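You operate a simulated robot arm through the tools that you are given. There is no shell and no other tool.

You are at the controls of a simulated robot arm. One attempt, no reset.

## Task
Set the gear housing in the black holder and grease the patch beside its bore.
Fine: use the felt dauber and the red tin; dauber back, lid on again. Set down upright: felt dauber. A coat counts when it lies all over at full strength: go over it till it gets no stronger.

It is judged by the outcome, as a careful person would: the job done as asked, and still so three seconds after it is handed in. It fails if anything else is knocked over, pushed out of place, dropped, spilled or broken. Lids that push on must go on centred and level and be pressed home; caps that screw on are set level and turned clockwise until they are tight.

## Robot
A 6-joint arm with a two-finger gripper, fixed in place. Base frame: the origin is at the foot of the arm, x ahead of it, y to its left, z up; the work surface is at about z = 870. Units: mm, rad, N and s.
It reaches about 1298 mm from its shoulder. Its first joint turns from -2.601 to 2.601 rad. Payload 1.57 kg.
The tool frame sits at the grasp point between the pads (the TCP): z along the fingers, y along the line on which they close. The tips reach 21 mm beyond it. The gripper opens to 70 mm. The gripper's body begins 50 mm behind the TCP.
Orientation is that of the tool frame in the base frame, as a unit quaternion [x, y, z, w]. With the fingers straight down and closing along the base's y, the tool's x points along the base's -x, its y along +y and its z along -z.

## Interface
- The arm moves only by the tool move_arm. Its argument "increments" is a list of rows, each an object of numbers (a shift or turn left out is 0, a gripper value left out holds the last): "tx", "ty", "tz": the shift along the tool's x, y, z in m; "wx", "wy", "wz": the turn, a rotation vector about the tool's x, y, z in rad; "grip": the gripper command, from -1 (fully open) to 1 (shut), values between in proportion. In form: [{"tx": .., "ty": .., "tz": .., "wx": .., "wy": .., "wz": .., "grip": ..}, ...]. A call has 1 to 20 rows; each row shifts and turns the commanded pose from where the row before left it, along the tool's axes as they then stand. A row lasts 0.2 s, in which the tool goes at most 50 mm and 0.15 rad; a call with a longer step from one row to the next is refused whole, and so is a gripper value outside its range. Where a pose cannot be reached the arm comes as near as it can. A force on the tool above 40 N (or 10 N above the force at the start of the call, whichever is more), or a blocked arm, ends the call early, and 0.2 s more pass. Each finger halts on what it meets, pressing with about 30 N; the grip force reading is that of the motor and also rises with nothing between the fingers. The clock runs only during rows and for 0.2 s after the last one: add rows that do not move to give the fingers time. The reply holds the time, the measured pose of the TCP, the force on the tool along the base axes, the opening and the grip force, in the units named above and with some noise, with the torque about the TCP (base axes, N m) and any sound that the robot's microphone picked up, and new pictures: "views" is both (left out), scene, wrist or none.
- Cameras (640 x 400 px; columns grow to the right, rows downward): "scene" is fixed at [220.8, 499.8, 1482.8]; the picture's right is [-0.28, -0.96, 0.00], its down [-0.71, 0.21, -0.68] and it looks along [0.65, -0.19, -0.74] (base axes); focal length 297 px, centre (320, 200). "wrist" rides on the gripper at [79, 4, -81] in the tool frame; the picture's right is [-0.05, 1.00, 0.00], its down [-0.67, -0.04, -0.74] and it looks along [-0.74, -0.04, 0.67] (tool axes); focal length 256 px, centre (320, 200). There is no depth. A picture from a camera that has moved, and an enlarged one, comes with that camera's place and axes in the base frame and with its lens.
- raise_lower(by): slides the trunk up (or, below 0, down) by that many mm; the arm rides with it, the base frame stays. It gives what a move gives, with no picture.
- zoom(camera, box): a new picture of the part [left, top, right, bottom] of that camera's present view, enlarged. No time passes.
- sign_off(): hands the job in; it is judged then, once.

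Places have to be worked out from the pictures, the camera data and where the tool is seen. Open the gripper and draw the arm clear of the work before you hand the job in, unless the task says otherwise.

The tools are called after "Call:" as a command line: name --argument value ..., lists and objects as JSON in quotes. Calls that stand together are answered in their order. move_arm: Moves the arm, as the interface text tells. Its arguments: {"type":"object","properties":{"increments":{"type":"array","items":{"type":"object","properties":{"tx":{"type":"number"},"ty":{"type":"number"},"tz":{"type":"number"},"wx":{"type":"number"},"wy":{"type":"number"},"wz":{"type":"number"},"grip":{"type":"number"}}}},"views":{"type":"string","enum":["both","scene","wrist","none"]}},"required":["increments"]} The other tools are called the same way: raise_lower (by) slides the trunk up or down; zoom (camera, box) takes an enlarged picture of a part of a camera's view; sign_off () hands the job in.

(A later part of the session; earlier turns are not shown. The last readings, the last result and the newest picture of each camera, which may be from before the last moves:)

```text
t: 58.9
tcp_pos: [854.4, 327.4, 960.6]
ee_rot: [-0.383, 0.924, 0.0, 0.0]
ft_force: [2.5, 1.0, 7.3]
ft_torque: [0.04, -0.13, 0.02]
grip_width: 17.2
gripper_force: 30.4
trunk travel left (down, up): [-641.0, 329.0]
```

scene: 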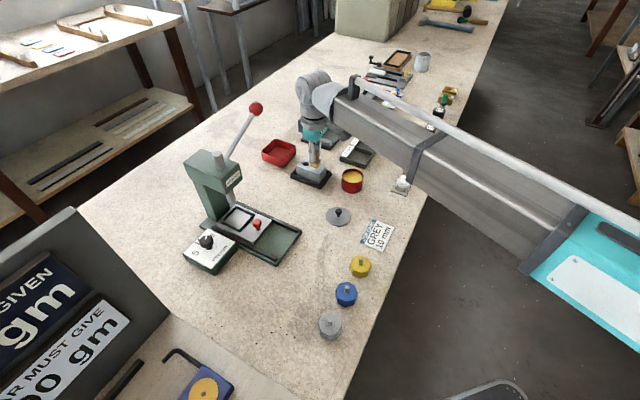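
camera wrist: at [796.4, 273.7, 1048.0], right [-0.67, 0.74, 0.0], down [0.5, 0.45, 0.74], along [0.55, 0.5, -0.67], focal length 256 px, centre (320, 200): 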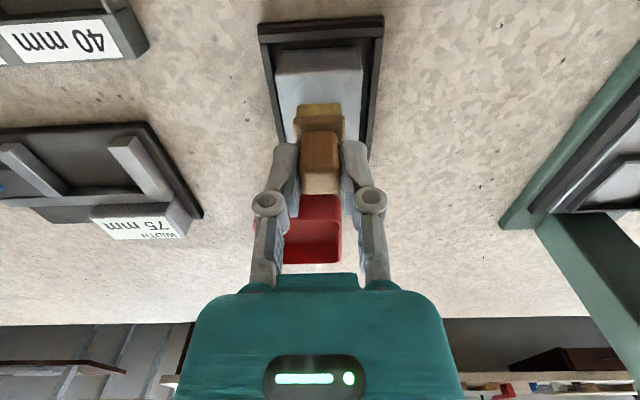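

Contact at ~7 N. I dwell briefly, then lift to see what the dab left.

Call:
move_arm --increments '[{}, {}]' --views "none"

Call:
raise_lower --by 35

Call:
zoom --camera "scene" --box '[280, 130, 350, 190]'

Call:
zoom --camera "wrist" --box '[240, 0, 400, 200]'

```text
t: 59.5
tcp_pos: [854.2, 327.3, 961.0]
ee_rot: [-0.382, 0.924, 0.001, 0.0]
ft_force: [3.0, 2.0, 9.0]
ft_torque: [0.08, -0.15, -0.01]
grip_width: 17.2
gripper_force: 30.1
trunk travel left (down, up): [-641.0, 329.0]
```

```text
t: 60.2
tcp_pos: [854.4, 328.5, 995.4]
ee_rot: [-0.383, 0.924, 0.0, 0.001]
ft_force: [0.1, -0.2, 0.2]
ft_torque: [0.01, 0.0, -0.01]
grip_width: 17.4
gripper_force: 30.2
trunk travel left (down, up): [-676.0, 294.0]
```

```text
6.67 times, centred on (315, 160) of scene
camera zoom: at [220.8, 499.8, 1482.8], right [-0.28, -0.96, 0.0], down [-0.71, 0.21, -0.68], along [0.65, -0.19, -0.74], focal length 1982 px, centre (353, 467)
```

zoom: 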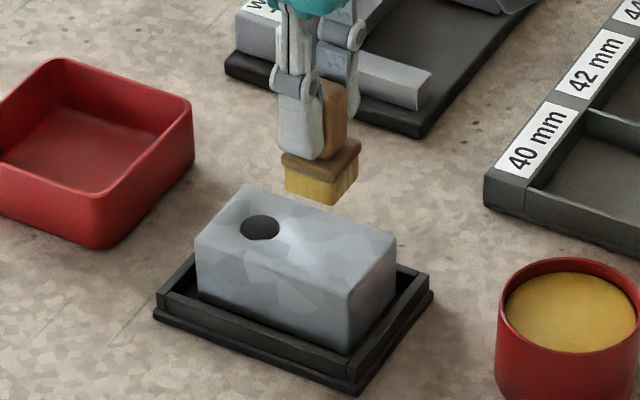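

```text
2.00 times, centred on (320, 100) of wrist
camera zoom: at [796.5, 273.8, 1076.9], right [-0.67, 0.74, 0.0], down [0.5, 0.45, 0.74], along [0.55, 0.5, -0.67], focal length 512 px, centre (320, 400)
```

zoom: 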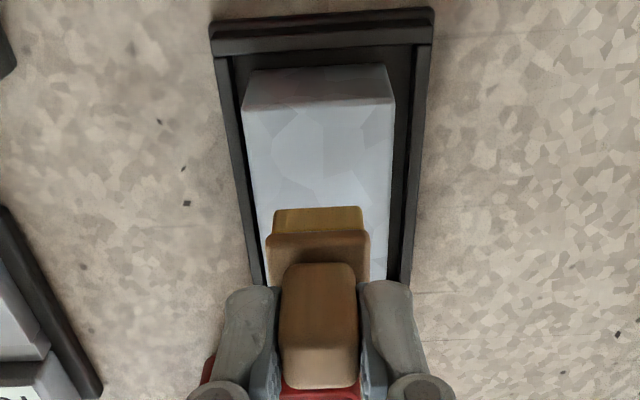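

No obvious mark yet. I zoom tightly on the top face to look for a faint film.

Call:
zoom --camera "scene" --box '[298, 155, 328, 180]'

Call:
zoom --camera "wrist" --box '[290, 30, 350, 70]'

```text
16.00 times, centred on (313, 168) of scene
camera zoom: at [220.8, 499.8, 1482.8], right [-0.28, -0.96, 0.0], down [-0.71, 0.21, -0.68], along [0.65, -0.19, -0.74], focal length 4757 px, centre (432, 720)
```

zoom: 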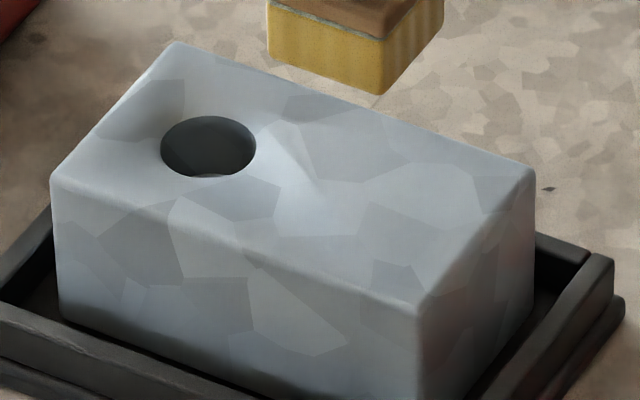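

```text
10.00 times, centred on (320, 50) of wrist
camera zoom: at [796.5, 273.8, 1076.9], right [-0.67, 0.74, 0.0], down [0.5, 0.45, 0.74], along [0.55, 0.5, -0.67], focal length 2560 px, centre (320, 1700)
```

zoom: 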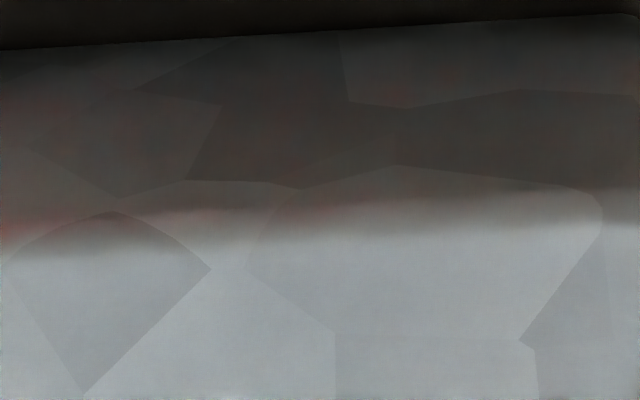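

No film is visible from a static dab, so wiping strokes are probably needed. I lower back to the same contact and stroke ±10 mm along the long axis, staying off the bore and edges.

Call:
raise_lower --by -35

Call:
move_arm --increments '[{"tx": 0.005}, {"tx": 0.005}, {"tx": -0.005}, {"tx": -0.005}, {"tx": -0.005}, {"tx": -0.005}, {"tx": 0.005}, {"tx": 0.005}, {"tx": 0.005}, {"tx": 0.005}, {"tx": -0.005}, {"tx": -0.005}, {}]' --views "none"

Call:
zoom --camera "scene" --box '[285, 135, 345, 185]'

```text
t: 61.0
tcp_pos: [854.3, 329.4, 960.0]
ee_rot: [-0.382, 0.924, 0.001, 0.0]
ft_force: [-0.5, 0.1, 2.5]
ft_torque: [-0.03, 0.0, 0.0]
grip_width: 17.2
gripper_force: 29.6
trunk travel left (down, up): [-641.0, 329.0]
```

```text
t: 63.8
tcp_pos: [854.9, 327.0, 960.3]
ee_rot: [-0.383, 0.924, 0.0, 0.0]
ft_force: [-0.7, -0.2, 1.3]
ft_torque: [-0.06, 0.03, -0.01]
grip_width: 17.3
gripper_force: 30.3
trunk travel left (down, up): [-641.0, 329.0]
```

```text
8.00 times, centred on (315, 160) of scene
camera zoom: at [220.8, 499.8, 1482.8], right [-0.28, -0.96, 0.0], down [-0.71, 0.21, -0.68], along [0.65, -0.19, -0.74], focal length 2379 px, centre (360, 520)
```

zoom: 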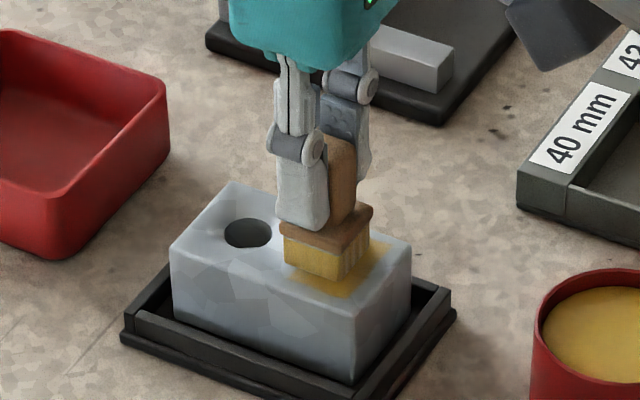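

Stroking leaves a yellow film. I lift to see the extent and strength of the coat so far.

Call:
raise_lower --by 40

Call:
move_arm --increments '[{"tx": -0.03}, {"tx": -0.03}, {}, {}]'

Call:
zoom --camera "scene" --box '[298, 155, 328, 180]'

Call:
zoom --camera "wrist" --box '[260, 0, 380, 100]'

```text
t: 64.7
tcp_pos: [852.7, 326.6, 1000.0]
ee_rot: [-0.383, 0.924, 0.0, -0.001]
ft_force: [-0.4, 0.0, -0.4]
ft_torque: [0.04, -0.02, -0.02]
grip_width: 17.3
gripper_force: 30.2
trunk travel left (down, up): [-681.0, 289.0]
```

```text
t: 65.7
tcp_pos: [896.4, 369.2, 999.5]
ee_rot: [-0.383, 0.924, 0.0, 0.0]
ft_force: [-0.3, 0.3, -0.9]
ft_torque: [0.01, -0.01, 0.01]
grip_width: 16.9
gripper_force: 30.3
trunk travel left (down, up): [-681.0, 289.0]
camera wrist: at [837.1, 314.6, 1082.1], right [-0.67, 0.74, 0.0], down [0.5, 0.45, 0.74], along [0.55, 0.5, -0.67], focal length 256 px, centre (320, 200)
```

scene: 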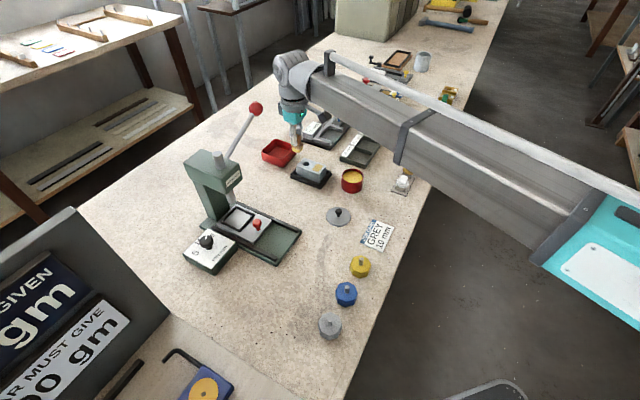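
wrist: 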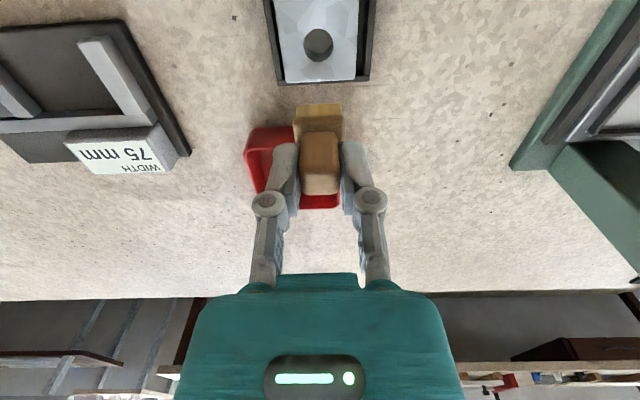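

```text
16.00 times, centred on (313, 168) of scene
camera zoom: at [220.8, 499.8, 1482.8], right [-0.28, -0.96, 0.0], down [-0.71, 0.21, -0.68], along [0.65, -0.19, -0.74], focal length 4757 px, centre (432, 720)
```

zoom: 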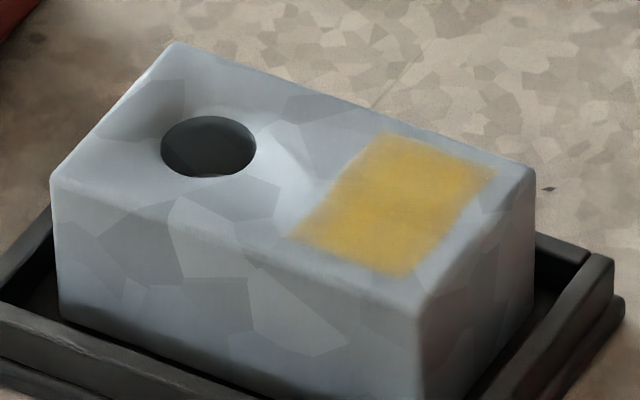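

```text
4.00 times, centred on (320, 50) of wrist
camera zoom: at [837.1, 314.6, 1082.1], right [-0.67, 0.74, 0.0], down [0.5, 0.45, 0.74], along [0.55, 0.5, -0.67], focal length 1024 px, centre (320, 800)
```

zoom: 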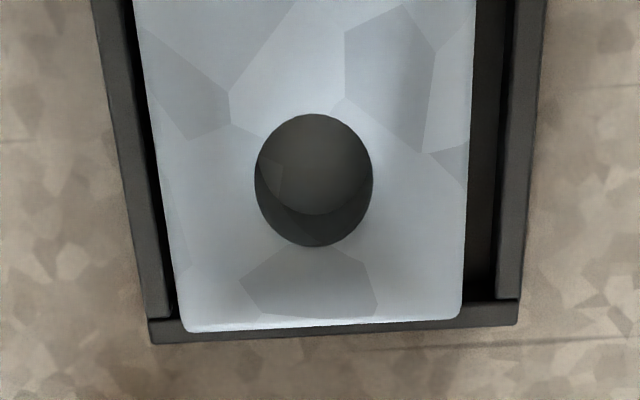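

The patch shows up as a ~24 × 35 mm rectangle beside the bore (s≈-8…-32 from block centre, across ±17.5). I zoom in to judge evenness and check the felt.

Call:
zoom --camera "scene" --box '[313, 160, 331, 174]'

Call:
zoom --camera "scene" --box '[280, 130, 320, 160]'

```text
16.00 times, centred on (322, 167) of scene
camera zoom: at [220.8, 499.8, 1482.8], right [-0.28, -0.96, 0.0], down [-0.71, 0.21, -0.68], along [0.65, -0.19, -0.74], focal length 4757 px, centre (288, 728)
```

zoom: 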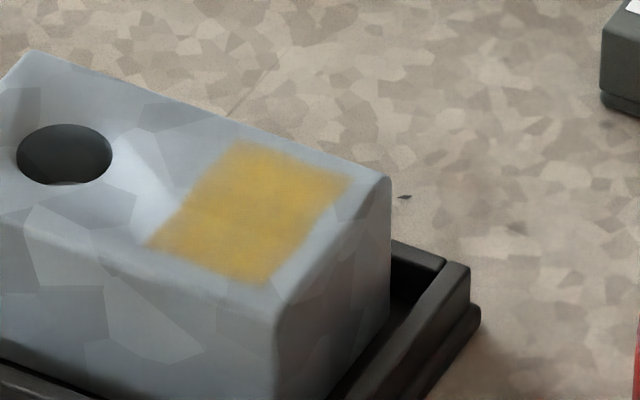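

```text
13.33 times, centred on (300, 145) of scene
camera zoom: at [220.8, 499.8, 1482.8], right [-0.28, -0.96, 0.0], down [-0.71, 0.21, -0.68], along [0.65, -0.19, -0.74], focal length 3964 px, centre (587, 933)
```

zoom: 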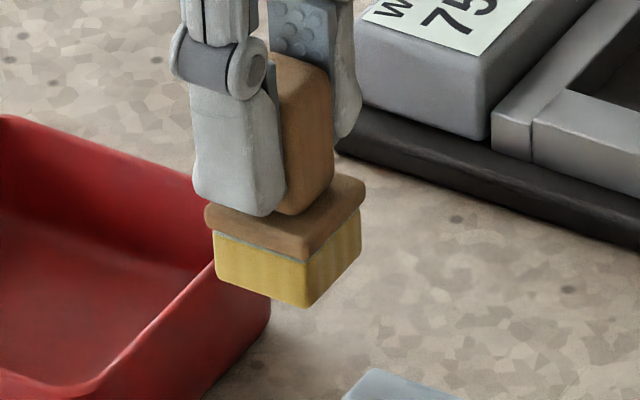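

The coat is there but paler at the edges. I return to the patch centre ([850.4, 322.1]) and make cross strokes (±9 mm across the block) under light pressure.

Call:
move_arm --increments '[{"tx": 0.032}, {"tx": 0.0323}, {}, {}]' --views "none"

Call:
raise_lower --by -40.5

Call:
move_arm --increments '[{"ty": 0.0045}, {"ty": 0.0045}, {"ty": -0.0045}, {"ty": -0.0045}, {"ty": -0.0045}, {"ty": -0.0045}, {"ty": 0.0045}, {"ty": 0.0045}, {"ty": 0.0045}, {"ty": 0.0045}, {"ty": -0.0045}, {"ty": -0.0045}, {"ty": -0.0045}, {"ty": -0.0045}, {"ty": 0.0045}, {"ty": 0.0045}, {}]' --views "wrist"

Call:
zoom --camera "scene" --box '[295, 145, 335, 180]'

```text
t: 66.7
tcp_pos: [851.5, 325.1, 1000.3]
ee_rot: [-0.382, 0.924, -0.001, 0.0]
ft_force: [0.8, -0.5, -0.5]
ft_torque: [-0.01, 0.0, -0.02]
grip_width: 16.9
gripper_force: 29.9
trunk travel left (down, up): [-681.0, 289.0]
```

```text
t: 67.5
tcp_pos: [851.6, 325.2, 959.8]
ee_rot: [-0.382, 0.924, 0.0, 0.0]
ft_force: [0.9, 0.2, 4.2]
ft_torque: [-0.03, 0.03, -0.01]
grip_width: 16.9
gripper_force: 30.1
trunk travel left (down, up): [-641.0, 329.0]
```

```text
t: 71.1
tcp_pos: [851.8, 324.9, 959.9]
ee_rot: [-0.383, 0.924, 0.0, 0.001]
ft_force: [1.5, -1.4, 4.1]
ft_torque: [-0.04, -0.05, -0.02]
grip_width: 17.2
gripper_force: 30.0
trunk travel left (down, up): [-641.0, 329.0]
camera wrist: at [793.8, 269.9, 1041.8], right [-0.67, 0.74, 0.0], down [0.5, 0.45, 0.74], along [0.55, 0.5, -0.67], focal length 256 px, centre (320, 200)
```

wrist: 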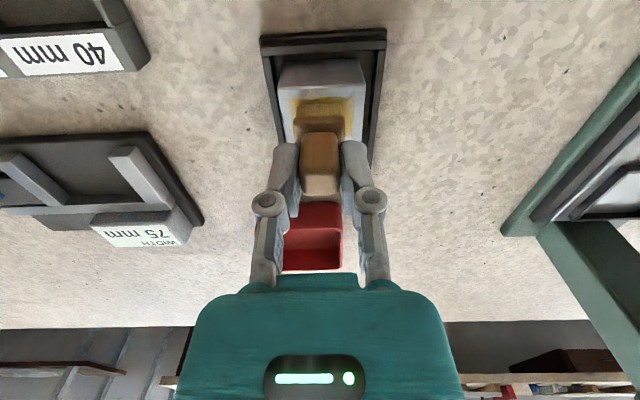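

```text
11.43 times, centred on (315, 162) of scene
camera zoom: at [220.8, 499.8, 1482.8], right [-0.28, -0.96, 0.0], down [-0.71, 0.21, -0.68], along [0.65, -0.19, -0.74], focal length 3398 px, centre (377, 629)
```

zoom: 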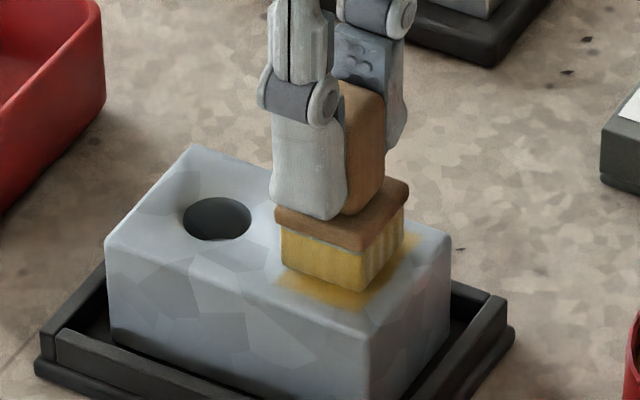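

Contact is steady at ~4 N. I continue with strokes shifted 4 mm away from the bore, then 5 mm back toward it.

Call:
move_arm --increments '[{"tx": 0.004}, {"ty": 0.0045}, {"ty": 0.0045}, {"ty": -0.0045}, {"ty": -0.0045}, {"ty": -0.0045}, {"ty": -0.0045}, {"ty": 0.0045}, {"ty": 0.0045}, {"tx": -0.005}, {"ty": 0.0045}, {"ty": 0.0045}, {"ty": -0.0045}, {"ty": -0.0045}, {"ty": -0.0045}, {"ty": -0.0045}, {"ty": 0.0045}, {"ty": 0.0045}, {"tx": 0.001}, {}]' --views "none"

Call:
raise_lower --by 40.5

Call:
move_arm --increments '[{"tx": -0.032}, {"tx": -0.0323}, {}, {}]' --views "none"

Call:
zoom --camera "scene" --box '[298, 155, 328, 180]'

Call:
zoom --camera "scene" --box '[280, 130, 320, 160]'

```text
t: 75.3
tcp_pos: [851.8, 325.5, 959.1]
ee_rot: [-0.383, 0.924, 0.0, 0.0]
ft_force: [2.4, 0.8, 4.6]
ft_torque: [0.03, -0.05, 0.02]
grip_width: 17.2
gripper_force: 29.8
trunk travel left (down, up): [-641.0, 329.0]
```

```text
t: 76.2
tcp_pos: [852.4, 327.0, 999.6]
ee_rot: [-0.383, 0.924, 0.0, 0.0]
ft_force: [-0.2, 0.2, -1.0]
ft_torque: [-0.02, 0.02, -0.01]
grip_width: 17.0
gripper_force: 29.8
trunk travel left (down, up): [-681.0, 289.0]
```

```text
t: 77.2
tcp_pos: [899.3, 370.7, 1000.5]
ee_rot: [-0.383, 0.924, -0.001, 0.0]
ft_force: [0.2, 0.1, -1.0]
ft_torque: [0.01, -0.02, -0.04]
grip_width: 17.2
gripper_force: 30.1
trunk travel left (down, up): [-681.0, 289.0]
```

```text
16.00 times, centred on (313, 168) of scene
camera zoom: at [220.8, 499.8, 1482.8], right [-0.28, -0.96, 0.0], down [-0.71, 0.21, -0.68], along [0.65, -0.19, -0.74], focal length 4757 px, centre (432, 720)
```

zoom: 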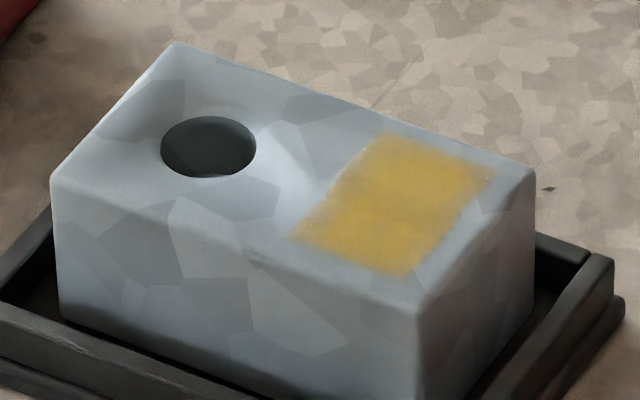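

```text
13.33 times, centred on (300, 145) of scene
camera zoom: at [220.8, 499.8, 1482.8], right [-0.28, -0.96, 0.0], down [-0.71, 0.21, -0.68], along [0.65, -0.19, -0.74], focal length 3964 px, centre (587, 933)
```

zoom: 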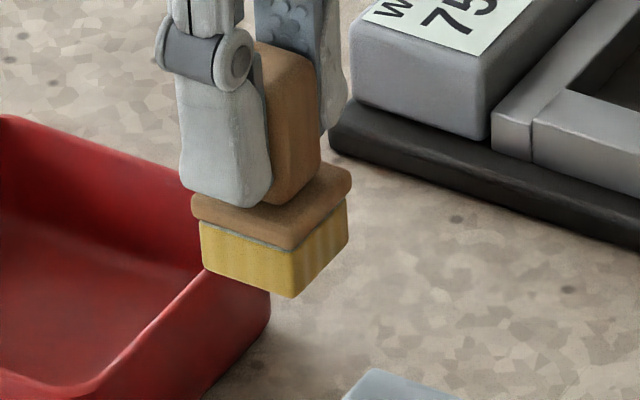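

The coat looks similar but I need a sharper look. I reposition so the wrist camera can see the patch just in front of the dauber.

Call:
move_arm --increments '[{"tx": 0.018}, {"tx": 0.018}, {}, {}]' --views "wrist"

Call:
zoom --camera "wrist" --box '[275, 0, 365, 75]'

```text
t: 78.2
tcp_pos: [872.6, 346.1, 1000.8]
ee_rot: [-0.383, 0.924, 0.0, 0.0]
ft_force: [0.6, 0.2, -0.3]
ft_torque: [0.01, 0.01, -0.02]
grip_width: 17.0
gripper_force: 30.0
trunk travel left (down, up): [-681.0, 289.0]
camera wrist: at [815.5, 291.1, 1082.0], right [-0.67, 0.74, 0.0], down [0.5, 0.45, 0.74], along [0.55, 0.5, -0.67], focal length 256 px, centre (320, 200)
```

wrist: 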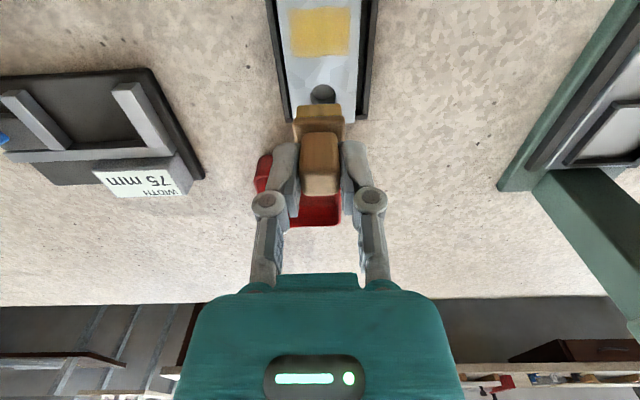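

```text
5.33 times, centred on (320, 38) of wrist
camera zoom: at [815.5, 291.1, 1082.0], right [-0.67, 0.74, 0.0], down [0.5, 0.45, 0.74], along [0.55, 0.5, -0.67], focal length 1365 px, centre (320, 1067)
```

zoom: 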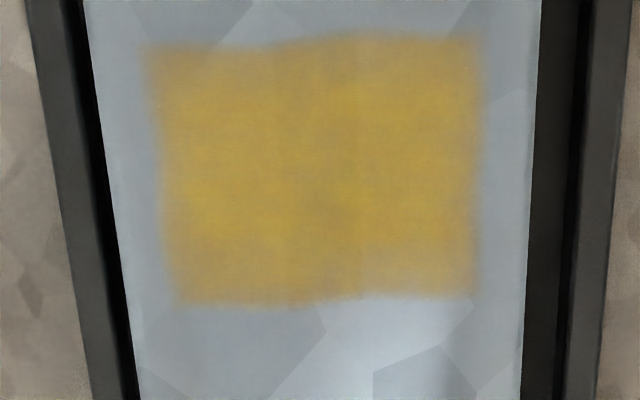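

The patch spans s≈-33…-9, across ±17.3 mm (centre ≈[849.4, 321.8]); it's slightly paler along the bore side and one corner. I go back and stroke over the whole of it again, at three offsets.

Call:
move_arm --increments '[{"tx": 0.0167, "ty": 0.0009}, {"tx": 0.0167, "ty": 0.0009}, {}, {}]' --views "none"

Call:
raise_lower --by -40.8

Call:
move_arm --increments '[{"tx": 0.004}, {"ty": 0.004}, {"ty": 0.005}, {"ty": -0.005}, {"ty": -0.004}, {"ty": -0.004}, {"ty": -0.005}, {"ty": 0.005}, {"ty": 0.004}, {"tx": -0.005}, {"tx": -0.005}, {"ty": 0.004}, {"ty": 0.005}, {"ty": -0.005}, {"ty": -0.004}, {"ty": -0.004}, {"ty": -0.005}, {"ty": 0.005}, {"ty": 0.004}, {}]' --views "none"

Call:
move_arm --increments '[{"tx": 0.006}, {"ty": 0.004}, {"ty": 0.005}, {"tx": 0.004}, {"tx": -0.005}, {"tx": -0.005}, {"tx": 0.006}, {"ty": -0.005}, {"ty": -0.004}, {"ty": -0.004}, {"ty": -0.005}, {"tx": 0.004}, {"tx": -0.005}, {"tx": -0.005}, {"tx": 0.006}, {"ty": 0.005}, {"ty": 0.004}, {}]' --views "none"

```text
t: 79.2
tcp_pos: [848.2, 322.6, 999.2]
ee_rot: [-0.383, 0.924, 0.0, 0.001]
ft_force: [0.0, -0.6, -0.9]
ft_torque: [0.02, -0.02, 0.0]
grip_width: 16.9
gripper_force: 30.0
trunk travel left (down, up): [-681.0, 289.0]
```

```text
t: 80.0
tcp_pos: [847.4, 322.7, 959.9]
ee_rot: [-0.383, 0.924, 0.0, -0.001]
ft_force: [0.1, 1.0, 1.2]
ft_torque: [-0.03, 0.07, 0.01]
grip_width: 17.0
gripper_force: 30.0
trunk travel left (down, up): [-641.0, 329.0]
```

```text
t: 84.2
tcp_pos: [851.5, 327.1, 960.4]
ee_rot: [-0.382, 0.924, 0.0, 0.0]
ft_force: [0.4, -1.0, 1.3]
ft_torque: [-0.03, -0.01, -0.01]
grip_width: 17.2
gripper_force: 30.4
trunk travel left (down, up): [-641.0, 329.0]
```

```text
t: 88.0
tcp_pos: [847.8, 324.2, 959.0]
ee_rot: [-0.383, 0.924, 0.0, 0.0]
ft_force: [0.2, 0.3, 1.4]
ft_torque: [-0.04, 0.0, 0.01]
grip_width: 17.3
gripper_force: 30.3
trunk travel left (down, up): [-641.0, 329.0]
```

Contact force was light (~1.3 N). I lift and view the result from the same viewpoint as before.

Call:
raise_lower --by 40.8

Call:
move_arm --increments '[{"tx": -0.0167}, {"tx": -0.0167}, {}, {}]' --views "wrist"

Call:
zoom --camera "wrist" --box '[275, 0, 365, 75]'

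```text
t: 88.8
tcp_pos: [848.6, 323.1, 999.8]
ee_rot: [-0.383, 0.924, 0.0, -0.001]
ft_force: [0.5, 0.3, -0.5]
ft_torque: [0.03, -0.01, 0.03]
grip_width: 17.0
gripper_force: 30.1
trunk travel left (down, up): [-681.0, 289.0]
```

```text
t: 89.8
tcp_pos: [870.5, 346.8, 999.8]
ee_rot: [-0.383, 0.924, 0.0, 0.0]
ft_force: [0.2, 0.2, -0.5]
ft_torque: [0.01, -0.02, -0.03]
grip_width: 17.0
gripper_force: 30.2
trunk travel left (down, up): [-681.0, 289.0]
camera wrist: at [813.0, 292.2, 1082.0], right [-0.67, 0.74, 0.0], down [0.5, 0.45, 0.74], along [0.55, 0.5, -0.67], focal length 256 px, centre (320, 200)
```

wrist: 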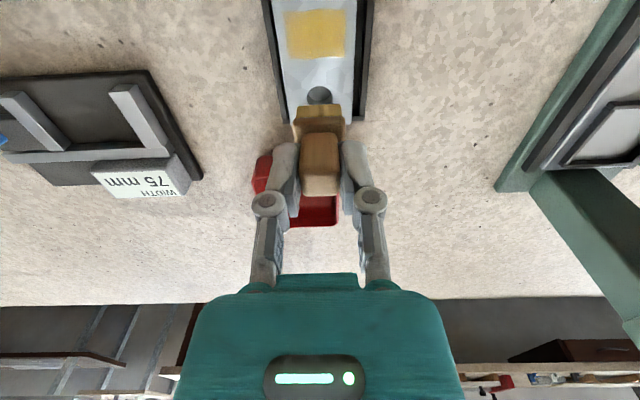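

```text
5.33 times, centred on (320, 38) of wrist
camera zoom: at [813.0, 292.2, 1082.0], right [-0.67, 0.74, 0.0], down [0.5, 0.45, 0.74], along [0.55, 0.5, -0.67], focal length 1365 px, centre (320, 1067)
```

zoom: 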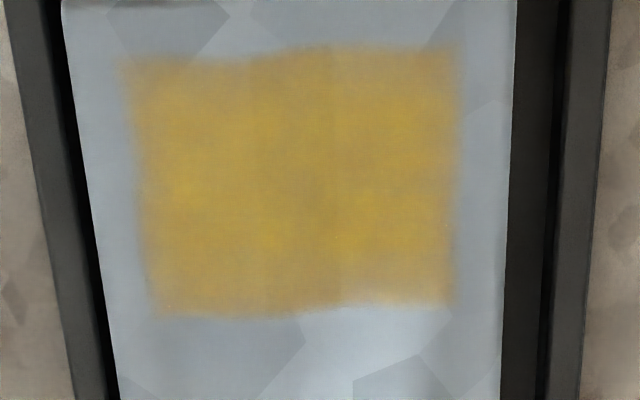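

The coat looks essentially unchanged, but to be sure it isn't just an under-loaded felt I reload at the tin and go over it again.

Call:
move_arm --increments '[{"tx": 0.02, "ty": -0.0028}, {"tx": 0.03, "ty": -0.0042}, {"tx": 0.03, "ty": -0.0042}, {"tx": 0.03, "ty": -0.0042}, {"tx": 0.0258, "ty": -0.0038}, {}, {}]' --views "wrist"

Call:
raise_lower --by -44

Call:
zoom --camera "scene" --box '[320, 150, 380, 200]'

```text
t: 91.4
tcp_pos: [789.5, 233.2, 1000.3]
ee_rot: [-0.383, 0.924, 0.0, 0.0]
ft_force: [0.2, -0.1, -0.8]
ft_torque: [0.0, -0.03, -0.02]
grip_width: 17.0
gripper_force: 30.0
trunk travel left (down, up): [-681.0, 289.0]
camera wrist: at [729.8, 179.6, 1082.0], right [-0.67, 0.74, 0.0], down [0.5, 0.45, 0.74], along [0.55, 0.5, -0.67], focal length 256 px, centre (320, 200)
```

wrist: 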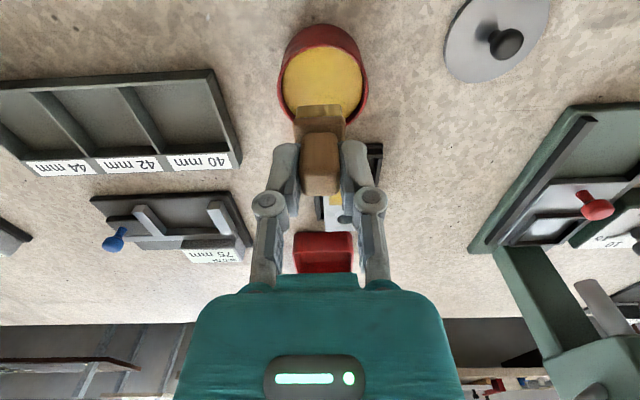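

```text
t: 92.3
tcp_pos: [787.7, 232.9, 956.3]
ee_rot: [-0.383, 0.924, 0.0, 0.0]
ft_force: [0.8, 0.4, -1.3]
ft_torque: [0.02, 0.02, -0.01]
grip_width: 16.9
gripper_force: 30.5
trunk travel left (down, up): [-637.0, 333.0]
```

```text
8.00 times, centred on (350, 175) of scene
camera zoom: at [220.8, 499.8, 1482.8], right [-0.28, -0.96, 0.0], down [-0.71, 0.21, -0.68], along [0.65, -0.19, -0.74], focal length 2379 px, centre (80, 400)
```

zoom: 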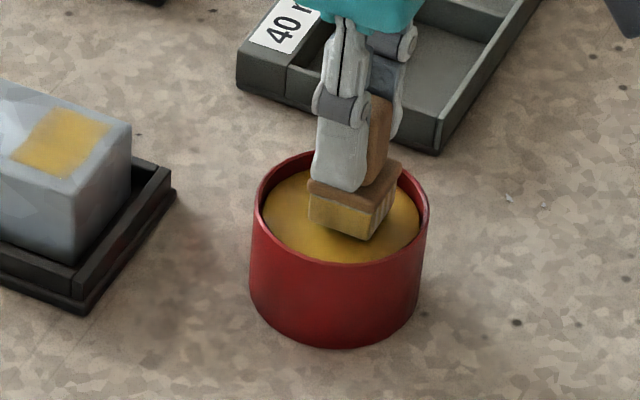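

The felt is inside the rim with room. I press gently onto the grease.

Call:
raise_lower --by -3.6

Call:
move_arm --increments '[{"tx": 0.002}, {"tx": -0.004}, {"tx": 0.002}, {}]' --views "none"

Call:
raise_lower --by 48

Call:
zoom --camera "scene" --box '[330, 130, 390, 190]'

```text
t: 92.8
tcp_pos: [788.2, 234.5, 953.2]
ee_rot: [-0.383, 0.924, 0.0, 0.0]
ft_force: [-0.6, 0.2, -0.9]
ft_torque: [0.01, -0.01, 0.02]
grip_width: 17.1
gripper_force: 30.0
trunk travel left (down, up): [-634.0, 336.0]
```

```text
t: 93.8
tcp_pos: [789.2, 233.8, 952.9]
ee_rot: [-0.382, 0.924, 0.0, 0.0]
ft_force: [0.2, -0.3, -0.5]
ft_torque: [0.01, -0.02, 0.02]
grip_width: 17.1
gripper_force: 30.1
trunk travel left (down, up): [-634.0, 336.0]
```

```text
t: 94.7
tcp_pos: [789.9, 234.2, 999.6]
ee_rot: [-0.383, 0.924, -0.001, 0.0]
ft_force: [-0.1, 0.6, -0.8]
ft_torque: [0.01, -0.01, -0.01]
grip_width: 16.9
gripper_force: 29.6
trunk travel left (down, up): [-682.0, 288.0]
```

```text
6.67 times, centred on (360, 160) of scene
camera zoom: at [220.8, 499.8, 1482.8], right [-0.28, -0.96, 0.0], down [-0.71, 0.21, -0.68], along [0.65, -0.19, -0.74], focal length 1982 px, centre (53, 467)
```

zoom: 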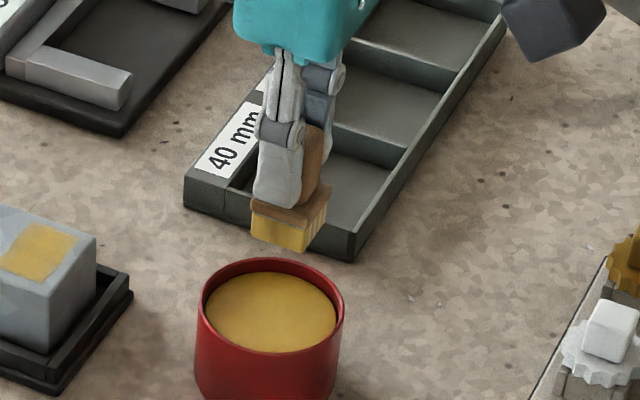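

No contact force registered, so the felt likely just missed the surface (the dauber slid up ~1 mm in the grip earlier). I dip again, slightly deeper.

Call:
raise_lower --by -49

Call:
raise_lower --by -0.7

```text
t: 95.6
tcp_pos: [787.8, 235.0, 951.8]
ee_rot: [-0.383, 0.924, 0.0, 0.001]
ft_force: [0.3, 0.3, -2.4]
ft_torque: [0.0, -0.01, 0.0]
grip_width: 17.3
gripper_force: 29.8
trunk travel left (down, up): [-633.0, 337.0]
```

```text
t: 96.2
tcp_pos: [788.4, 234.6, 950.8]
ee_rot: [-0.383, 0.924, 0.0, 0.0]
ft_force: [2.0, 0.0, 6.2]
ft_torque: [0.01, -0.08, 0.0]
grip_width: 17.3
gripper_force: 30.5
trunk travel left (down, up): [-632.0, 338.0]
```

Contact with the grease at ~6 N. A small rub to load, then lift.

Call:
move_arm --increments '[{"tx": 0.003}, {"tx": -0.003}, {"ty": 0.003}, {"ty": -0.003}, {}]' --views "none"

Call:
raise_lower --by 49

Call:
zoom --camera "scene" --box '[330, 130, 390, 190]'

Call:
zoom --camera "wrist" --box '[240, 0, 400, 200]'

```text
t: 97.3
tcp_pos: [789.2, 234.7, 951.1]
ee_rot: [-0.382, 0.924, 0.0, 0.0]
ft_force: [-2.8, 2.9, 5.0]
ft_torque: [0.01, 0.08, 0.01]
grip_width: 17.3
gripper_force: 30.2
trunk travel left (down, up): [-632.0, 338.0]
```

```text
t: 98.3
tcp_pos: [787.9, 233.6, 1000.5]
ee_rot: [-0.383, 0.924, -0.001, -0.001]
ft_force: [0.4, -0.5, -0.9]
ft_torque: [-0.01, -0.01, 0.0]
grip_width: 17.0
gripper_force: 29.6
trunk travel left (down, up): [-681.0, 289.0]
```

```text
6.67 times, centred on (360, 160) of scene
camera zoom: at [220.8, 499.8, 1482.8], right [-0.28, -0.96, 0.0], down [-0.71, 0.21, -0.68], along [0.65, -0.19, -0.74], focal length 1982 px, centre (53, 467)
```

zoom: 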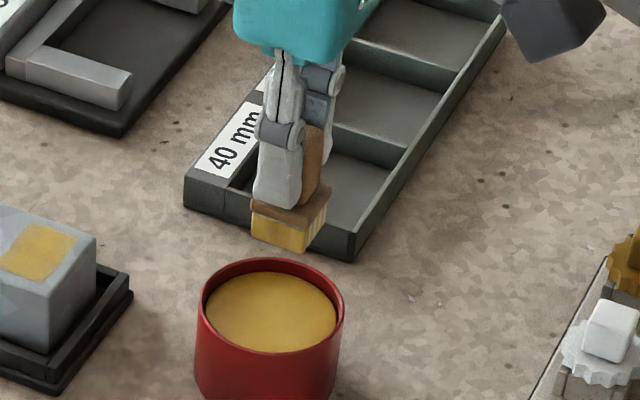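

```text
2.00 times, centred on (320, 100) of wrist
camera zoom: at [730.6, 179.4, 1081.7], right [-0.67, 0.74, 0.0], down [0.5, 0.45, 0.74], along [0.55, 0.5, -0.67], focal length 512 px, centre (320, 400)
```

zoom: 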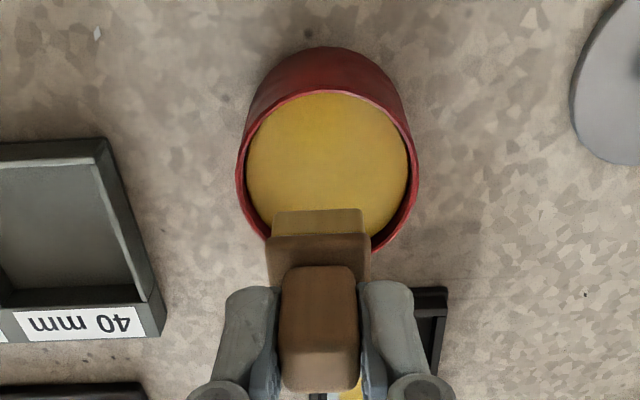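

Felt reloaded. Back over the patch centre and down to contact (~41.5 mm).

Call:
move_arm --increments '[{"tx": -0.02, "ty": 0.004}, {"tx": -0.03, "ty": 0.0058}, {"tx": -0.03, "ty": 0.0058}, {"tx": -0.0257, "ty": 0.0051}, {}, {}]' --views "none"

Call:
raise_lower --by -40.5

Call:
raise_lower --by -0.7

```text
t: 99.7
tcp_pos: [851.1, 323.6, 1000.3]
ee_rot: [-0.383, 0.924, -0.001, 0.0]
ft_force: [0.3, 0.4, 0.5]
ft_torque: [0.0, -0.03, 0.04]
grip_width: 17.1
gripper_force: 30.7
trunk travel left (down, up): [-681.0, 289.0]
```

```text
t: 100.5
tcp_pos: [850.6, 323.8, 959.2]
ee_rot: [-0.383, 0.924, 0.0, 0.0]
ft_force: [0.2, 0.0, 0.1]
ft_torque: [-0.02, -0.01, 0.01]
grip_width: 17.1
gripper_force: 29.6
trunk travel left (down, up): [-641.0, 329.0]
```

```text
t: 101.0
tcp_pos: [851.0, 324.9, 958.6]
ee_rot: [-0.382, 0.924, 0.0, 0.0]
ft_force: [2.4, 0.8, 5.7]
ft_torque: [0.04, -0.06, 0.05]
grip_width: 17.1
gripper_force: 29.8
trunk travel left (down, up): [-640.0, 330.0]
```

Good contact at 5.7 N. Full stroke pattern over the patch.

Call:
move_arm --increments '[{"ty": 0.0045}, {"ty": 0.0045}, {"ty": -0.0045}, {"ty": -0.0045}, {"ty": -0.0045}, {"ty": -0.0045}, {"ty": 0.0045}, {"ty": 0.0045}, {"tx": 0.004}, {"ty": 0.0045}, {"ty": 0.0045}, {"ty": -0.0045}, {"ty": -0.0045}, {"ty": -0.0045}, {"ty": -0.0045}, {"ty": 0.0045}, {"ty": 0.0045}, {"tx": -0.004}, {}]' --views "none"

Call:
move_arm --increments '[{"tx": -0.005}, {"ty": 0.0045}, {"ty": 0.0045}, {"ty": -0.0045}, {"ty": -0.0045}, {"ty": -0.0045}, {"ty": -0.0045}, {"ty": 0.0045}, {"ty": 0.0045}, {"tx": 0.005}, {"ty": 0.0045}, {"ty": 0.0045}, {"tx": 0.004}, {"tx": -0.005}, {"tx": -0.005}, {"tx": 0.005}, {"tx": 0.001}, {"ty": -0.0045}, {"ty": -0.0045}, {}]' --views "none"

Call:
move_arm --increments '[{"ty": -0.0045}, {"ty": -0.0045}, {"tx": 0.004}, {"tx": -0.005}, {"tx": -0.005}, {"tx": 0.005}, {"tx": 0.005}, {"tx": -0.004}, {"ty": 0.0045}, {"ty": 0.0045}, {}]' --views "none"

Call:
raise_lower --by 41.2

Call:
move_arm --increments '[{"tx": -0.0167}, {"tx": -0.0167}, {}, {}]' --views "wrist"

Call:
zoom --camera "wrist" --box '[275, 0, 365, 75]'

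```text
t: 105.0
tcp_pos: [850.4, 324.4, 959.2]
ee_rot: [-0.383, 0.924, 0.0, 0.0]
ft_force: [-2.4, -1.5, 3.0]
ft_torque: [-0.03, 0.09, 0.0]
grip_width: 17.1
gripper_force: 29.8
trunk travel left (down, up): [-640.0, 330.0]
```

```text
t: 109.2
tcp_pos: [850.1, 324.2, 957.6]
ee_rot: [-0.382, 0.924, 0.0, 0.0]
ft_force: [-1.0, 0.8, 1.9]
ft_torque: [0.02, 0.06, 0.04]
grip_width: 17.2
gripper_force: 30.1
trunk travel left (down, up): [-640.0, 330.0]
```

```text
t: 111.6
tcp_pos: [849.8, 325.5, 960.0]
ee_rot: [-0.383, 0.924, 0.0, 0.001]
ft_force: [1.4, -0.5, 3.6]
ft_torque: [-0.04, -0.01, 0.01]
grip_width: 17.3
gripper_force: 29.6
trunk travel left (down, up): [-640.0, 330.0]
```

```text
t: 112.5
tcp_pos: [851.1, 324.7, 1000.6]
ee_rot: [-0.383, 0.924, 0.0, 0.0]
ft_force: [0.0, 0.4, -0.2]
ft_torque: [-0.01, 0.02, 0.03]
grip_width: 17.2
gripper_force: 29.8
trunk travel left (down, up): [-681.0, 289.0]
```

```text
t: 113.5
tcp_pos: [874.6, 348.2, 999.5]
ee_rot: [-0.383, 0.924, 0.0, 0.0]
ft_force: [-0.1, -0.4, -1.0]
ft_torque: [-0.04, 0.0, 0.01]
grip_width: 17.4
gripper_force: 30.5
trunk travel left (down, up): [-681.0, 289.0]
camera wrist: at [815.9, 293.8, 1081.7], right [-0.67, 0.74, 0.0], down [0.5, 0.45, 0.74], along [0.55, 0.5, -0.67], focal length 256 px, centre (320, 200)
```

wrist: 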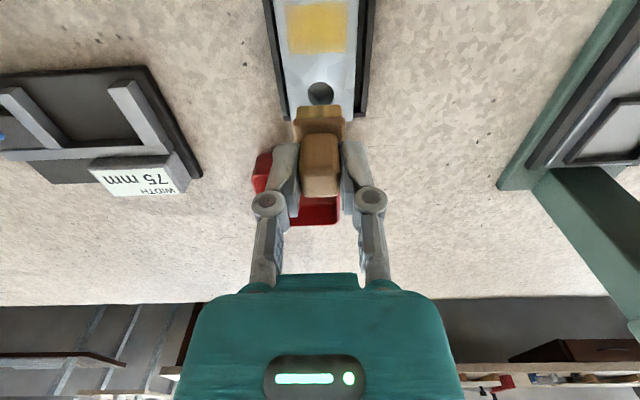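

```text
5.33 times, centred on (320, 38) of wrist
camera zoom: at [815.9, 293.8, 1081.7], right [-0.67, 0.74, 0.0], down [0.5, 0.45, 0.74], along [0.55, 0.5, -0.67], focal length 1365 px, centre (320, 1067)
```

zoom: 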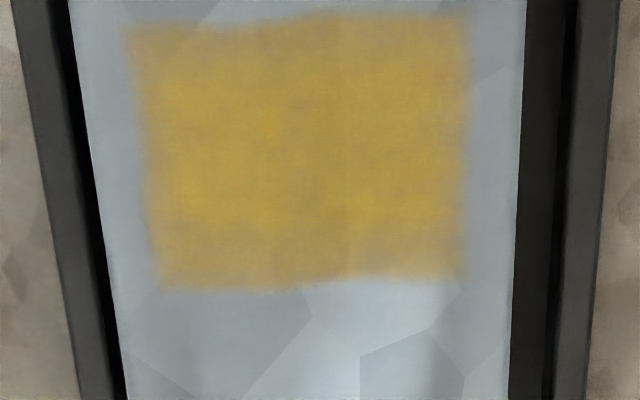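

The coat is nearly uniform; the bore-side band and outer corners look marginally paler. I'll zoom closer to compare before adding edge strokes.

Call:
zoom --camera "wrist" --box '[288, 0, 350, 42]'

Call:
zoom --camera "scene" --box '[298, 155, 328, 180]'

```text
9.52 times, centred on (319, 21) of wrist
camera zoom: at [815.9, 293.8, 1081.7], right [-0.67, 0.74, 0.0], down [0.5, 0.45, 0.74], along [0.55, 0.5, -0.67], focal length 2438 px, centre (330, 1905)
```

zoom: 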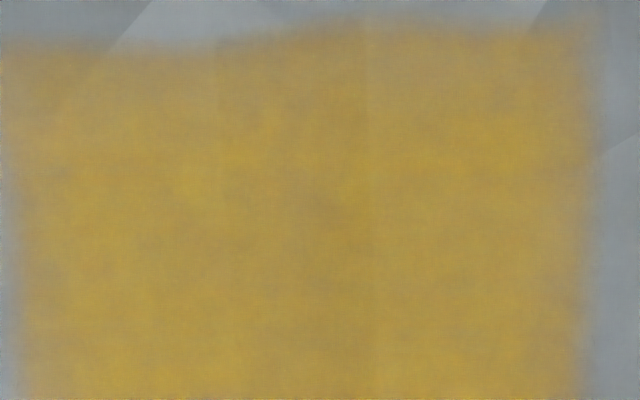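

```text
16.00 times, centred on (313, 168) of scene
camera zoom: at [220.8, 499.8, 1482.8], right [-0.28, -0.96, 0.0], down [-0.71, 0.21, -0.68], along [0.65, -0.19, -0.74], focal length 4757 px, centre (432, 720)
```

zoom: 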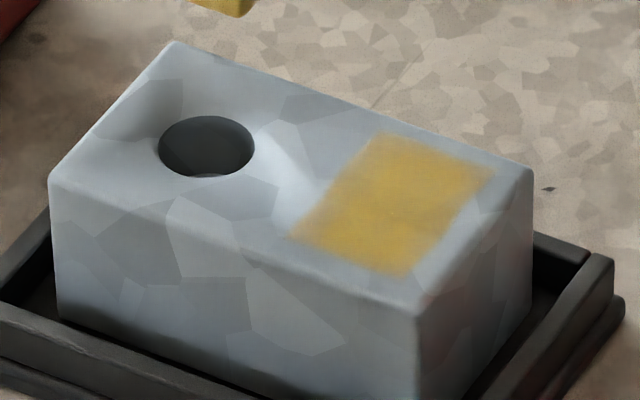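

I'll check the bore-side half of the patch at high zoom too.

Call:
zoom --camera "wrist" --box '[288, 20, 350, 62]'

```text
9.52 times, centred on (319, 41) of wrist
camera zoom: at [815.9, 293.8, 1081.7], right [-0.67, 0.74, 0.0], down [0.5, 0.45, 0.74], along [0.55, 0.5, -0.67], focal length 2438 px, centre (330, 1714)
```

zoom: 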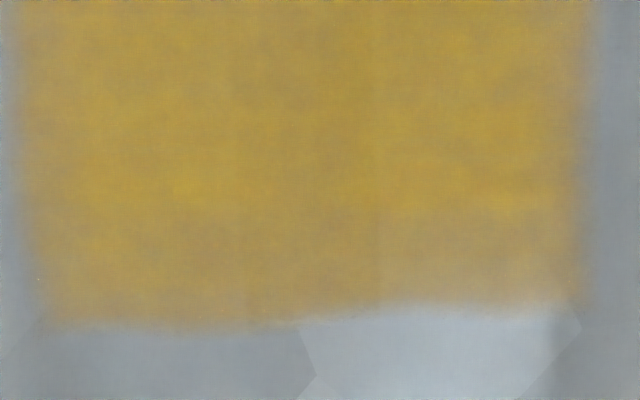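

The band nearest the bore (s≈-15…-9) is slightly thinner. I make extra passes with the felt centred nearer the bore (s≈-12, edge still 8 mm short of the bore).

Call:
move_arm --increments '[{"tx": 0.0133}, {"tx": 0.0133}, {}, {}]' --views "none"

Call:
raise_lower --by -41.3

Call:
move_arm --increments '[{"ty": 0.0045}, {"ty": 0.0045}, {"ty": -0.0045}, {"ty": -0.0045}, {"ty": -0.0045}, {"ty": -0.0045}, {"ty": 0.0045}, {"ty": 0.0045}, {"ty": 0.0045}, {"ty": 0.0045}, {"ty": -0.0045}, {"ty": -0.0045}, {"ty": -0.0045}, {"ty": -0.0045}, {"ty": 0.0045}, {"ty": 0.0045}, {}]' --views "none"

Call:
move_arm --increments '[{"tx": 0.004}, {"ty": 0.0045}, {"ty": 0.0045}, {"ty": -0.0045}, {"ty": -0.0045}, {"ty": -0.0045}, {"ty": -0.0045}, {"ty": 0.0045}, {"ty": 0.0045}, {"tx": 0.004}, {"tx": 0.004}, {"ty": 0.0045}, {"ty": 0.0045}, {"ty": -0.0045}, {"ty": -0.0045}, {"ty": -0.0045}, {"ty": -0.0045}, {"ty": 0.0045}, {"ty": 0.0045}, {}]' --views "none"

Call:
move_arm --increments '[{"tx": 0.002}, {"ty": 0.0045}, {"ty": 0.0045}, {"ty": -0.0045}, {"ty": -0.0045}, {"ty": -0.0045}, {"ty": -0.0045}, {"ty": 0.0045}, {"ty": 0.0045}, {"tx": -0.004}, {"tx": -0.005}, {"tx": -0.005}, {}]' --views "none"

Call:
raise_lower --by 41.3

Call:
move_arm --increments '[{"tx": -0.0133}, {"tx": -0.0133}, {}, {}]' --views "wrist"

Call:
zoom --camera "wrist" --box '[275, 0, 365, 75]'

Call:
zoom --camera "wrist" --box '[288, 20, 350, 62]'

```text
t: 114.5
tcp_pos: [855.5, 329.9, 1000.4]
ee_rot: [-0.382, 0.924, 0.0, -0.001]
ft_force: [-0.5, 0.5, -0.3]
ft_torque: [0.03, 0.03, -0.02]
grip_width: 17.1
gripper_force: 30.4
trunk travel left (down, up): [-681.0, 289.0]
```

```text
t: 115.3
tcp_pos: [856.5, 330.3, 959.3]
ee_rot: [-0.383, 0.924, 0.001, 0.001]
ft_force: [0.7, -0.7, 0.9]
ft_torque: [-0.06, 0.03, 0.0]
grip_width: 17.3
gripper_force: 29.8
trunk travel left (down, up): [-640.0, 330.0]
```

```text
t: 118.9
tcp_pos: [854.8, 332.7, 957.4]
ee_rot: [-0.383, 0.924, 0.0, 0.0]
ft_force: [1.1, 0.1, 0.4]
ft_torque: [-0.03, 0.0, 0.03]
grip_width: 16.8
gripper_force: 29.9
trunk travel left (down, up): [-640.0, 330.0]
```

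```text
t: 123.1
tcp_pos: [846.6, 321.8, 958.9]
ee_rot: [-0.383, 0.924, 0.0, 0.0]
ft_force: [0.3, 0.2, 0.7]
ft_torque: [0.01, -0.04, 0.0]
grip_width: 17.0
gripper_force: 30.3
trunk travel left (down, up): [-640.0, 330.0]
```

```text
t: 125.9
tcp_pos: [856.4, 330.4, 958.5]
ee_rot: [-0.382, 0.924, 0.0, 0.0]
ft_force: [0.5, -0.3, -0.8]
ft_torque: [-0.01, 0.02, 0.01]
grip_width: 16.8
gripper_force: 29.6
trunk travel left (down, up): [-640.0, 330.0]
```

```text
t: 126.7
tcp_pos: [856.1, 331.4, 1000.2]
ee_rot: [-0.383, 0.924, 0.0, 0.0]
ft_force: [-0.4, 0.6, -1.4]
ft_torque: [0.03, -0.03, 0.07]
grip_width: 16.8
gripper_force: 30.0
trunk travel left (down, up): [-681.0, 289.0]
```

```text
t: 127.7
tcp_pos: [875.5, 350.1, 998.7]
ee_rot: [-0.383, 0.924, 0.0, 0.0]
ft_force: [-0.4, -0.1, -0.9]
ft_torque: [0.0, -0.02, 0.0]
grip_width: 17.2
gripper_force: 29.7
trunk travel left (down, up): [-681.0, 289.0]
camera wrist: at [817.6, 295.9, 1081.7], right [-0.67, 0.74, 0.0], down [0.5, 0.45, 0.74], along [0.55, 0.5, -0.67], focal length 256 px, centre (320, 200)
```

wrist: 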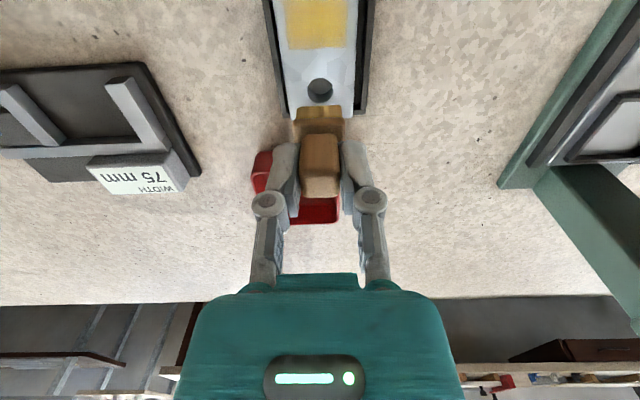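

```text
5.33 times, centred on (320, 38) of wrist
camera zoom: at [817.6, 295.9, 1081.7], right [-0.67, 0.74, 0.0], down [0.5, 0.45, 0.74], along [0.55, 0.5, -0.67], focal length 1365 px, centre (320, 1067)
```

zoom: 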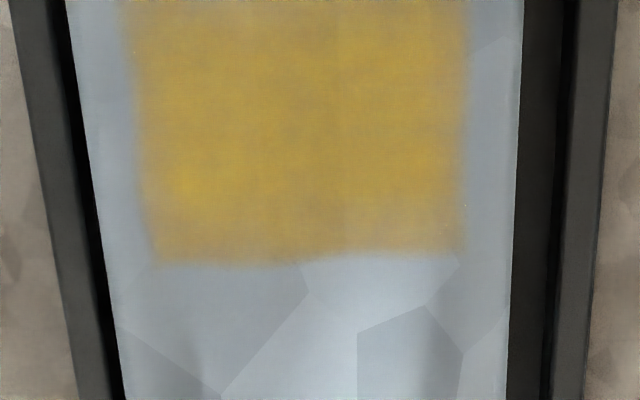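

```text
9.52 times, centred on (319, 41) of wrist
camera zoom: at [817.6, 295.9, 1081.7], right [-0.67, 0.74, 0.0], down [0.5, 0.45, 0.74], along [0.55, 0.5, -0.67], focal length 2438 px, centre (330, 1714)
```

zoom: 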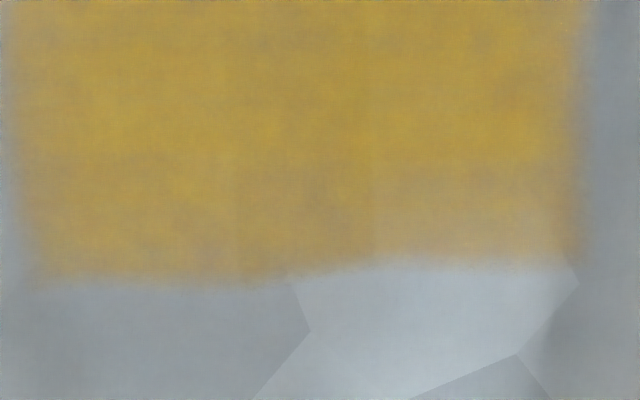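

Contact was very light that time, so I repeat the bore-side passes with firmer contact.

Call:
move_arm --increments '[{"tx": 0.0133}, {"tx": 0.0133}, {}, {}]' --views "none"

Call:
raise_lower --by -41.8

Call:
raise_lower --by -0.5

```text
t: 128.7
tcp_pos: [856.6, 330.1, 1000.7]
ee_rot: [-0.383, 0.924, 0.0, 0.0]
ft_force: [0.1, 0.0, -0.4]
ft_torque: [0.0, -0.02, 0.01]
grip_width: 17.2
gripper_force: 30.0
trunk travel left (down, up): [-681.0, 289.0]
```

```text
t: 129.6
tcp_pos: [856.4, 330.2, 958.0]
ee_rot: [-0.382, 0.924, 0.001, 0.0]
ft_force: [0.0, -0.3, 1.0]
ft_torque: [-0.05, 0.03, 0.02]
grip_width: 17.1
gripper_force: 29.8
trunk travel left (down, up): [-639.0, 331.0]
```

```text
t: 130.1
tcp_pos: [856.3, 330.1, 957.6]
ee_rot: [-0.382, 0.924, 0.0, 0.0]
ft_force: [0.3, -0.3, 7.5]
ft_torque: [-0.02, -0.04, 0.01]
grip_width: 17.0
gripper_force: 29.4
trunk travel left (down, up): [-639.0, 331.0]
```

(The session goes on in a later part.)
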